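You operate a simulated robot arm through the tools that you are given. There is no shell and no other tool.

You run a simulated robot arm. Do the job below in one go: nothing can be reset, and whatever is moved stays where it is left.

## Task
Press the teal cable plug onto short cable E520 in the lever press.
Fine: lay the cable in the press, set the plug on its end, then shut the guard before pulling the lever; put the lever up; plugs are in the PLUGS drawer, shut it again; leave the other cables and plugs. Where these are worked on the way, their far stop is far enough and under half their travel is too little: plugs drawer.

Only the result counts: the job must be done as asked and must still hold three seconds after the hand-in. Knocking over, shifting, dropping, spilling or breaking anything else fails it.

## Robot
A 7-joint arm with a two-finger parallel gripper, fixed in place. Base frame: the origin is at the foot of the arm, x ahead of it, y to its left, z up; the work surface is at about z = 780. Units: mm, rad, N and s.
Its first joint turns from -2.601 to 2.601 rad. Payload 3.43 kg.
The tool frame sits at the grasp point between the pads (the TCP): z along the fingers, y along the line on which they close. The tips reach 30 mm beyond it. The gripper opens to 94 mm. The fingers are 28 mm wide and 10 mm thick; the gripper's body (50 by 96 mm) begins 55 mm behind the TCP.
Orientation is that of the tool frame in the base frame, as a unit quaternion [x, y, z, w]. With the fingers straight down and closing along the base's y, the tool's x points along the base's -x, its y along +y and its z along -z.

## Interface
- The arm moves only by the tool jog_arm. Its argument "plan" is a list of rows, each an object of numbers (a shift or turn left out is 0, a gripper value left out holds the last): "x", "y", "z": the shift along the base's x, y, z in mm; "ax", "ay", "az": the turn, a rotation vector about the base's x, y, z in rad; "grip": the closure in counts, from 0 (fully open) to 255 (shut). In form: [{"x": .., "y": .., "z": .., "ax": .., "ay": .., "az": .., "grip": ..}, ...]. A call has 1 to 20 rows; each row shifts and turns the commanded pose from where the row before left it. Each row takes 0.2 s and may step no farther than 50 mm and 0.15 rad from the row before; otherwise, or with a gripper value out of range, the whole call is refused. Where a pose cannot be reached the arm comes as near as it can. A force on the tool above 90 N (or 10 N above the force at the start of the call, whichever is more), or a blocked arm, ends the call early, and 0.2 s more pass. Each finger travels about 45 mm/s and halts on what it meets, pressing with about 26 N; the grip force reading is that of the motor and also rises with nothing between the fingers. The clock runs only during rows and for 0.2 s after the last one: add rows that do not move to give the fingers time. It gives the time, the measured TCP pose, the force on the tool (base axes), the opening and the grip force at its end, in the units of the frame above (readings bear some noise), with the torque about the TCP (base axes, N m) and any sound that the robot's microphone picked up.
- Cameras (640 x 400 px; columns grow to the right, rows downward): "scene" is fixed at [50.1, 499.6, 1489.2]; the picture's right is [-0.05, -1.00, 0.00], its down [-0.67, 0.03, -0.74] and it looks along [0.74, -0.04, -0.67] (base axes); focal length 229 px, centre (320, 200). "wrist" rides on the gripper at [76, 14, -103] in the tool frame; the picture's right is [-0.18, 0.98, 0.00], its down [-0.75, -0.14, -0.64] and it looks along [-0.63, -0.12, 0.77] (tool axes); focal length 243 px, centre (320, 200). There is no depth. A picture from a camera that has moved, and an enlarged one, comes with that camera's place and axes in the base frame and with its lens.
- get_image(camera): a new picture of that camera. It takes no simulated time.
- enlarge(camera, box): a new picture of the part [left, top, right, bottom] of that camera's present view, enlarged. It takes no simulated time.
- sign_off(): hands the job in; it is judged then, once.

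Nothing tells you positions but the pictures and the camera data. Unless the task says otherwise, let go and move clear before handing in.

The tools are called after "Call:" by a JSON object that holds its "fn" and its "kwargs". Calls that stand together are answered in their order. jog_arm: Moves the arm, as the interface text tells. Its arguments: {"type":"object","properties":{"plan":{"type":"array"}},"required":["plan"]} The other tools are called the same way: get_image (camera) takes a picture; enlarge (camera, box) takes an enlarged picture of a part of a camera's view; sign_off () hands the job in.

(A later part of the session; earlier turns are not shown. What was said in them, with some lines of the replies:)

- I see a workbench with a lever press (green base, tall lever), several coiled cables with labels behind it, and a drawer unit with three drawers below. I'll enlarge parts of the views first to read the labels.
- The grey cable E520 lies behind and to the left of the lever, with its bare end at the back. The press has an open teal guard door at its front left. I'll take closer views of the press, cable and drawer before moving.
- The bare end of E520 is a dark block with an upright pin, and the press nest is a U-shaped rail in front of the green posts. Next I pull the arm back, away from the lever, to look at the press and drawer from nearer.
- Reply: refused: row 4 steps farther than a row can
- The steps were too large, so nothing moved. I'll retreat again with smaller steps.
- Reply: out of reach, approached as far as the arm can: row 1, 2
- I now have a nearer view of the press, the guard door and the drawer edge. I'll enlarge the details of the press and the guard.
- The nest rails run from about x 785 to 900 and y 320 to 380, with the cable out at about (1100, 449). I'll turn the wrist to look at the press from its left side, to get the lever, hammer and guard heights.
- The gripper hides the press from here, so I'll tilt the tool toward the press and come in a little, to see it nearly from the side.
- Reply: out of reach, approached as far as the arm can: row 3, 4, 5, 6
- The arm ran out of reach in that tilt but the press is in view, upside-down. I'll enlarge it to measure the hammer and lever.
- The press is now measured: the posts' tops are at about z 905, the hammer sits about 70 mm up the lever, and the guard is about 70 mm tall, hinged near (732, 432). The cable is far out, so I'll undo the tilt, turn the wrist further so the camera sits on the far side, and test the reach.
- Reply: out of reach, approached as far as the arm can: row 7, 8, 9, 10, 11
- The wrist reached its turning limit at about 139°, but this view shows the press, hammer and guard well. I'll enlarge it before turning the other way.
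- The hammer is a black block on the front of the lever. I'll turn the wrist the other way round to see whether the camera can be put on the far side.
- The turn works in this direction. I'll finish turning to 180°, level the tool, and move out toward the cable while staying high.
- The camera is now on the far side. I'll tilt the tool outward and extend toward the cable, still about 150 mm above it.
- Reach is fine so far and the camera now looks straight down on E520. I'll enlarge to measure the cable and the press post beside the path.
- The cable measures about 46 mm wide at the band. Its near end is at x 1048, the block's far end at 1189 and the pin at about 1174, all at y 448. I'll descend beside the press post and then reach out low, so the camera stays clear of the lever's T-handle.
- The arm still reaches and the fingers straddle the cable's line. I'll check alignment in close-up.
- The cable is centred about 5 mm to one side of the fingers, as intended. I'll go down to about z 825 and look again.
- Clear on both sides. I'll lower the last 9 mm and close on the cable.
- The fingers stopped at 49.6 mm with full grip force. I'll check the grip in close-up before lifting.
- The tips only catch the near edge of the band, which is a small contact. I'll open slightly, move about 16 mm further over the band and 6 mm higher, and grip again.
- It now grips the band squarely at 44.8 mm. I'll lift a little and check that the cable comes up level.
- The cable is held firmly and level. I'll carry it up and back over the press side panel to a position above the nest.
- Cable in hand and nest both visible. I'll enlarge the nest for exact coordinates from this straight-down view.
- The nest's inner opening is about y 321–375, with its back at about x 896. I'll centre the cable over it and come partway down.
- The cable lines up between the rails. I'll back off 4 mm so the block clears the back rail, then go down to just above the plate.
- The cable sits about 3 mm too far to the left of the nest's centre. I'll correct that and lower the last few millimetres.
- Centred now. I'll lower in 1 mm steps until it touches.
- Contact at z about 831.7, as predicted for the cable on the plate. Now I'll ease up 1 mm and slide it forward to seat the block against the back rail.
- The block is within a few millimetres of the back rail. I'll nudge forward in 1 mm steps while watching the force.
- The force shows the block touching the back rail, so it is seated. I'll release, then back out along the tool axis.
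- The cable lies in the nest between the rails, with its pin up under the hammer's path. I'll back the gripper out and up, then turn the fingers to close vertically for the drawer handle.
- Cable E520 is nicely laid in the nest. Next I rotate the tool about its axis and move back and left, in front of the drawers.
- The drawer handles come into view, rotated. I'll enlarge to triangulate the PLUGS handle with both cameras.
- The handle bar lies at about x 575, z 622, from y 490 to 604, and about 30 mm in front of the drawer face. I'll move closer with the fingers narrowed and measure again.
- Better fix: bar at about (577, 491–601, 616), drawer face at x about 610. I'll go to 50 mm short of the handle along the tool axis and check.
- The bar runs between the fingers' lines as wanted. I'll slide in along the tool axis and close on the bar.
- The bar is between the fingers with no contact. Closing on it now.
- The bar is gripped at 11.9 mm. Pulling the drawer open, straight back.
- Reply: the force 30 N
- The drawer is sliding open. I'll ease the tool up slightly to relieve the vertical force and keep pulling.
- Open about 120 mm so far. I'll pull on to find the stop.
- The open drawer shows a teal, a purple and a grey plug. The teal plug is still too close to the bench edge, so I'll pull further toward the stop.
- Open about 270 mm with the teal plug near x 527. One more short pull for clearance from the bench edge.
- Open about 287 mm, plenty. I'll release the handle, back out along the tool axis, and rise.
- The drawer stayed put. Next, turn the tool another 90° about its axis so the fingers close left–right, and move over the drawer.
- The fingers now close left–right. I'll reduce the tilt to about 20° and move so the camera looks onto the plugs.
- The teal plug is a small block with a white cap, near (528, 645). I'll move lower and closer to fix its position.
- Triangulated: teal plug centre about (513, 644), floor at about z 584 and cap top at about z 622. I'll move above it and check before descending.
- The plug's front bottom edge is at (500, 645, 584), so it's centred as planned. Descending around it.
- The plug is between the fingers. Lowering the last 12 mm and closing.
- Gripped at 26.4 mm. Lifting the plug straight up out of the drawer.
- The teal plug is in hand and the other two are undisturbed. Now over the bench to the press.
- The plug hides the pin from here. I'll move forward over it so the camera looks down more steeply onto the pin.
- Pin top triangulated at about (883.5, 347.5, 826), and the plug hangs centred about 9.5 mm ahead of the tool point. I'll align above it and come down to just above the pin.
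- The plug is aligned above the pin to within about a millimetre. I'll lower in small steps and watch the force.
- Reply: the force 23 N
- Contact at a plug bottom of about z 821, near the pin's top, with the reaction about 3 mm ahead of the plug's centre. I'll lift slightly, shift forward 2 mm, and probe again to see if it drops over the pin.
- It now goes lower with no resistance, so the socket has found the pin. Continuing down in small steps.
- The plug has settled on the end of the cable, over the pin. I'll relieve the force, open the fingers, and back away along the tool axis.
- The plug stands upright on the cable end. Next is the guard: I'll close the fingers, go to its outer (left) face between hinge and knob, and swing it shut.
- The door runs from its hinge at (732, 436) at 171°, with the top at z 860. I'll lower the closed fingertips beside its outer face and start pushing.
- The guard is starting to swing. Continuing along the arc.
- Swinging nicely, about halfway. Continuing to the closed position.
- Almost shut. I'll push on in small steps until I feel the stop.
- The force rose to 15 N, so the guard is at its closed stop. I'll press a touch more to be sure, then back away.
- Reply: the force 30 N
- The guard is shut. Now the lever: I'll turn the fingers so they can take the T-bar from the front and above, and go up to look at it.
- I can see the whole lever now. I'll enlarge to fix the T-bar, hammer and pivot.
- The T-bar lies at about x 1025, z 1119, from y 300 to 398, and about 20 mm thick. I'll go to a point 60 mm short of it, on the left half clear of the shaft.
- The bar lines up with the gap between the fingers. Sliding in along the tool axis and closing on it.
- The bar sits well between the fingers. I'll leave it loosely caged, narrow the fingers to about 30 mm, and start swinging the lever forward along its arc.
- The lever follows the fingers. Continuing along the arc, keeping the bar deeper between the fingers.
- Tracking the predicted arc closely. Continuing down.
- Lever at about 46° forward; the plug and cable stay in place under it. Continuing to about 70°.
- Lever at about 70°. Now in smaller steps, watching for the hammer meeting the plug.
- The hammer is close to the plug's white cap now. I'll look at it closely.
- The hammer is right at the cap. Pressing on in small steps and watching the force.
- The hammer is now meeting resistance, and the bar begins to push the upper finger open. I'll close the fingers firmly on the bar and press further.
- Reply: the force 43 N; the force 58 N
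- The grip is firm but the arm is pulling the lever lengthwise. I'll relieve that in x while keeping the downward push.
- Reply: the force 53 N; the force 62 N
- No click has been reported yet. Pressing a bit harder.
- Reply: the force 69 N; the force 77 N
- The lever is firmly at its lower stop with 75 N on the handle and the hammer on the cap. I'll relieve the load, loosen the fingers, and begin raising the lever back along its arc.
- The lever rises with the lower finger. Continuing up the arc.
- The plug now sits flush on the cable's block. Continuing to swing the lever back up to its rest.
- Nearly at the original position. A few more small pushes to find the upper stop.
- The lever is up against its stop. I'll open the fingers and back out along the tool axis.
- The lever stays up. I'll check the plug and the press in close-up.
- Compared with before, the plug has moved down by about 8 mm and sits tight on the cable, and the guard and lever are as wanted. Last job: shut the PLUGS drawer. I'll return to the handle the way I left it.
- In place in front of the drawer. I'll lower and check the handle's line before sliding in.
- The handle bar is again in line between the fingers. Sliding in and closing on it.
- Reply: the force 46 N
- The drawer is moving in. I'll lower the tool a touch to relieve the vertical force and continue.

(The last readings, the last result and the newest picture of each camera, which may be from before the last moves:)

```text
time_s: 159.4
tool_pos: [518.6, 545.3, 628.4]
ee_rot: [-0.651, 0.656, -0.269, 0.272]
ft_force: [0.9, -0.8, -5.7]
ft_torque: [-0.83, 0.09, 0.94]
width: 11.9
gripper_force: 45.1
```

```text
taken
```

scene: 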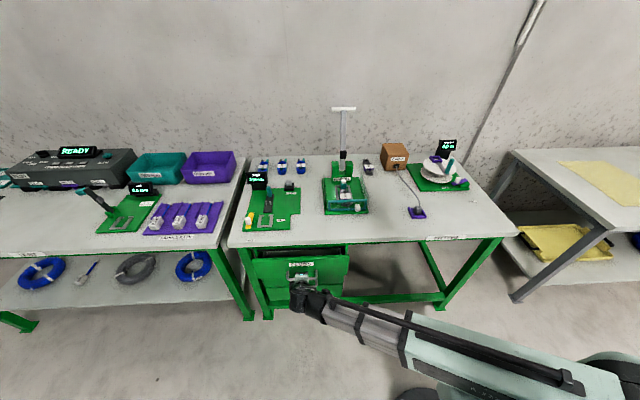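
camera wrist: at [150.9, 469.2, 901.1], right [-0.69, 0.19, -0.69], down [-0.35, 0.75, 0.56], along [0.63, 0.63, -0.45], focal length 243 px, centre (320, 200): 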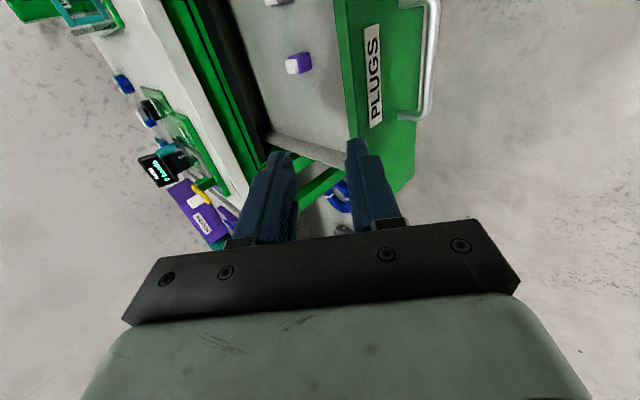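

About 43 mm left. Slowing down for the last part until I feel the stop.

Call:
{"fn": "jog_arm", "kwargs": {"plan": [{"x": 10}, {"x": 10}, {"x": 8}, {"x": 6}, {"x": 4}, {"x": 3}, {}]}}

Call:
{"fn": "jog_arm", "kwargs": {"plan": [{"x": 1.5}, {}, {"x": 1.5}, {}]}}

Call:
{"fn": "enlarge", "kwargs": {"camera": "scene", "box": [235, 230, 365, 330]}}

```text
time_s: 161.0
tool_pos: [559.6, 545.2, 627.9]
ee_rot: [-0.652, 0.654, -0.27, 0.273]
ft_force: [0.0, 3.2, -0.8]
ft_torque: [-0.98, 0.02, 0.82]
width: 11.7
gripper_force: 44.8
```

```text
time_s: 162.0
tool_pos: [562.0, 545.7, 628.5]
ee_rot: [-0.651, 0.655, -0.269, 0.272]
ft_force: [-11.8, 3.1, -2.0]
ft_torque: [-0.66, 0.22, 1.08]
width: 11.9
gripper_force: 44.6
```

```text
4.00 times, centred on (300, 280) of scene
camera zoom: at [50.1, 499.6, 1489.2], right [-0.05, -1.0, 0.0], down [-0.67, 0.03, -0.74], along [0.74, -0.04, -0.67], focal length 918 px, centre (400, -120)
```

zoom: 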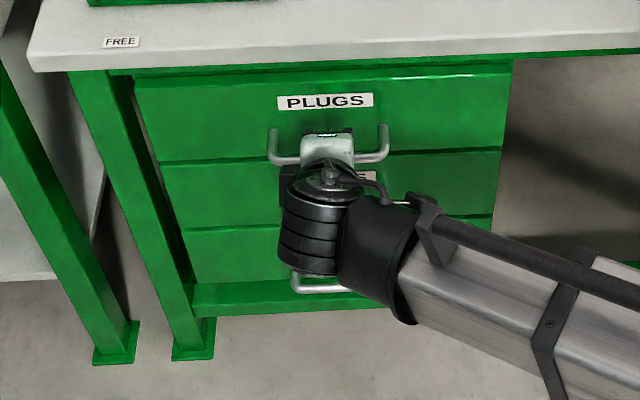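

The drawer is at its closed stop (12 N). A firm final push, then release and back away the same way.

Call:
{"fn": "jog_arm", "kwargs": {"plan": [{"x": 0.8}, {}]}}

Call:
{"fn": "jog_arm", "kwargs": {"plan": [{"x": -0.8}, {"grip": 165}, {"grip": 165}, {"grip": 165}, {"x": -7, "z": 7}, {"x": -10, "z": 10}, {"x": -12, "z": 12}, {"x": -14, "z": 14}, {"x": -20, "z": 20}, {"x": -20, "z": 20}, {"x": -15, "z": 30}, {"z": 35}, {"z": 35}, {"z": 35}, {"z": 35}, {}]}}

Call:
{"fn": "get_image", "kwargs": {"camera": "scene"}}

Call:
{"fn": "enlarge", "kwargs": {"camera": "scene", "box": [235, 230, 365, 330]}}

```text
time_s: 162.6
tool_pos: [561.8, 546.3, 628.2]
ee_rot: [-0.651, 0.656, -0.268, 0.272]
ft_force: [-26.6, 5.3, -3.3]
ft_torque: [-0.89, 0.46, 0.86]
width: 11.9
gripper_force: 44.2
```

```text
time_s: 166.0
tool_pos: [464.0, 546.7, 881.3]
ee_rot: [-0.652, 0.655, -0.269, 0.272]
ft_force: [0.0, 0.7, 1.2]
ft_torque: [0.04, -0.04, 0.03]
width: 33.0
gripper_force: 0.0
```

```text
taken
```

scene: 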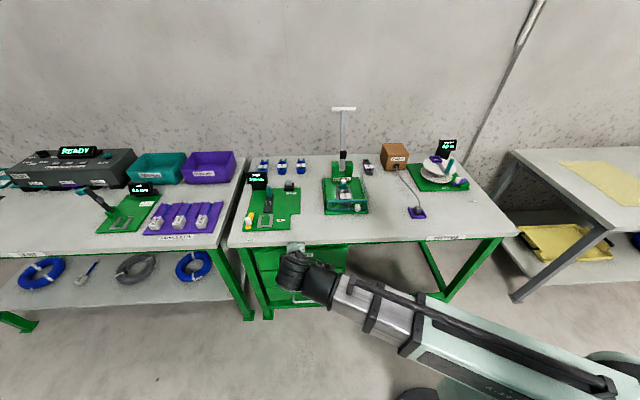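

```text
4.00 times, centred on (300, 280) of scene
camera zoom: at [50.1, 499.6, 1489.2], right [-0.05, -1.0, 0.0], down [-0.67, 0.03, -0.74], along [0.74, -0.04, -0.67], focal length 918 px, centre (400, -120)
```

zoom: 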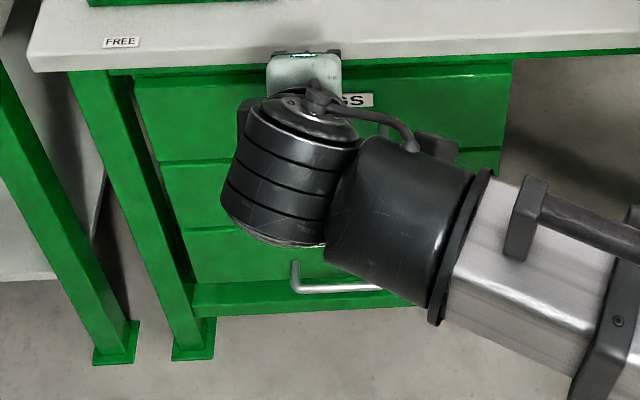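

Released and clear. I'll raise the arm out of the way and check the drawer and press once more.

Call:
{"fn": "jog_arm", "kwargs": {"plan": [{"y": -25, "z": 35}, {"y": -30, "z": 35}, {"y": -30, "z": 35}, {"y": -30, "z": 35}, {"y": -30, "z": 35}, {"y": -30, "z": 20}, {}]}}

Call:
{"fn": "get_image", "kwargs": {"camera": "scene"}}

Call:
{"fn": "enlarge", "kwargs": {"camera": "scene", "box": [235, 230, 365, 330]}}

Call:
{"fn": "enlarge", "kwargs": {"camera": "scene", "box": [310, 100, 390, 220]}}

```text
time_s: 167.6
tool_pos: [466.1, 369.6, 1074.6]
ee_rot: [-0.651, 0.655, -0.271, 0.272]
ft_force: [-0.4, 0.2, 0.0]
ft_torque: [0.01, 0.02, -0.02]
width: 33.3
gripper_force: 0.1
```

```text
taken
```

scene: 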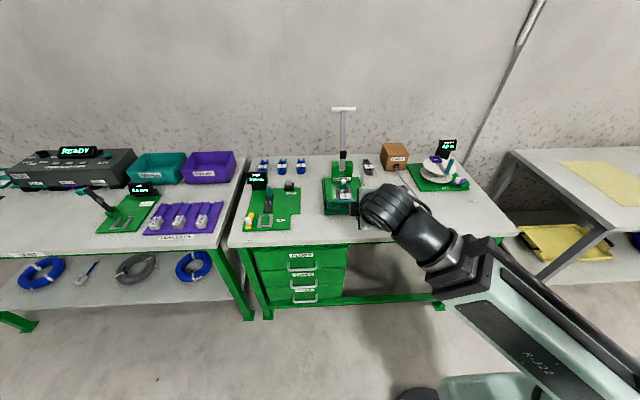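

```text
4.00 times, centred on (300, 280) of scene
camera zoom: at [50.1, 499.6, 1489.2], right [-0.05, -1.0, 0.0], down [-0.67, 0.03, -0.74], along [0.74, -0.04, -0.67], focal length 918 px, centre (400, -120)
```

zoom: 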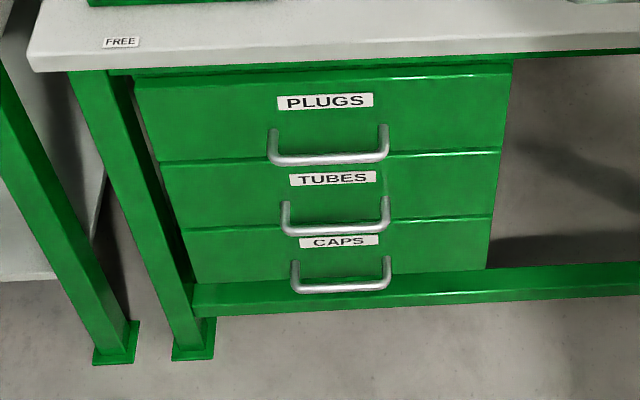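

```text
3.33 times, centred on (350, 160) of scene
camera zoom: at [50.1, 499.6, 1489.2], right [-0.05, -1.0, 0.0], down [-0.67, 0.03, -0.74], along [0.74, -0.04, -0.67], focal length 765 px, centre (220, 333)
```

zoom: 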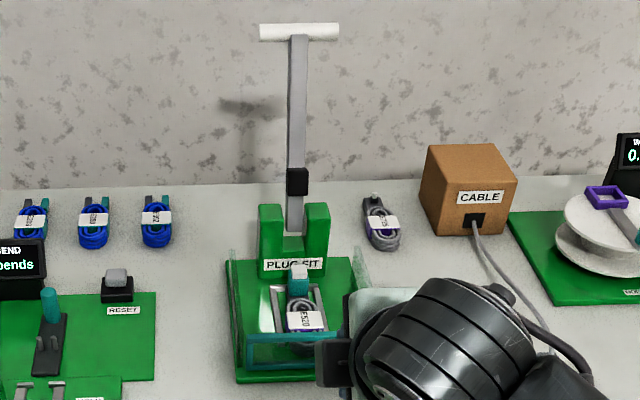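

The drawer is flush with its neighbours, the lever is up and the plug is 8–9 mm lower than before pressing. I'll take one last look at the guard with the wrist camera.

Call:
{"fn": "get_image", "kwargs": {"camera": "wrist"}}

Call:
{"fn": "enlarge", "kwargs": {"camera": "wrist", "box": [180, 0, 420, 160]}}

```text
taken
camera wrist: at [382.9, 293.5, 1137.1], right [-0.69, 0.19, -0.69], down [-0.35, 0.75, 0.56], along [0.63, 0.63, -0.46], focal length 243 px, centre (320, 200)
```

wrist: 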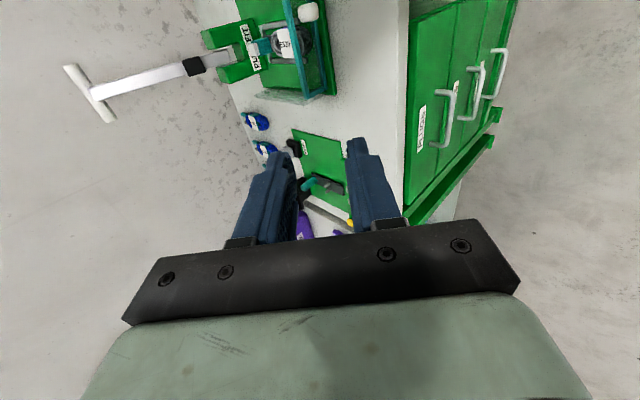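

```text
2.50 times, centred on (300, 80) of wrist
camera zoom: at [382.9, 293.5, 1137.1], right [-0.69, 0.19, -0.69], down [-0.35, 0.75, 0.56], along [0.63, 0.63, -0.46], focal length 606 px, centre (370, 500)
```

zoom: 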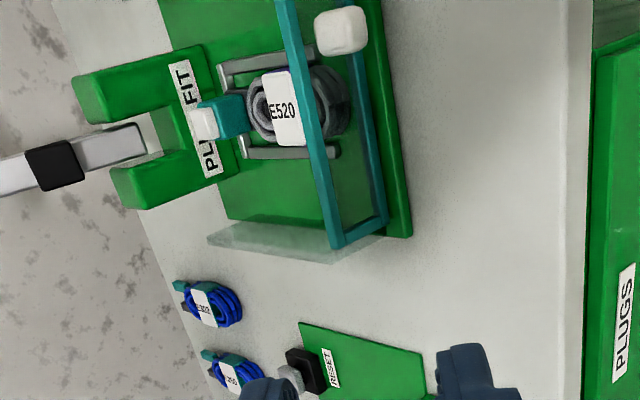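

The close-up shows the teal plug pressed flush onto E520 in the nest. The guard is shut parallel to the press front, the lever is up and the PLUGS drawer is closed. The arm is clear, so I'm handing in.

Call:
{"fn": "sign_off", "kwargs": {}}

```text
The job is handed in.
```

The teal plug is pressed onto short cable E520 in the lever press, and I've handed the job in.

- **Cable and plug:** E520 lies in the press nest, and the pull took the plug down about 8–9 mm onto the cable's pin. No click was picked up, so I judged it pressed from that drop and the final close-up, where it looks flush with the block.
- **Guard and lever:** I shut the guard firmly against its stop before pulling the lever. The lever went to its lower stop with about 75 N on the handle, and it is now back up.
- **Drawer:** the PLUGS drawer is shut against its stop, flush with its neighbours. The purple and grey plugs were left in it.
- **Everything else:** the other cables look untouched in the pictures, and the arm is clear of the bench.
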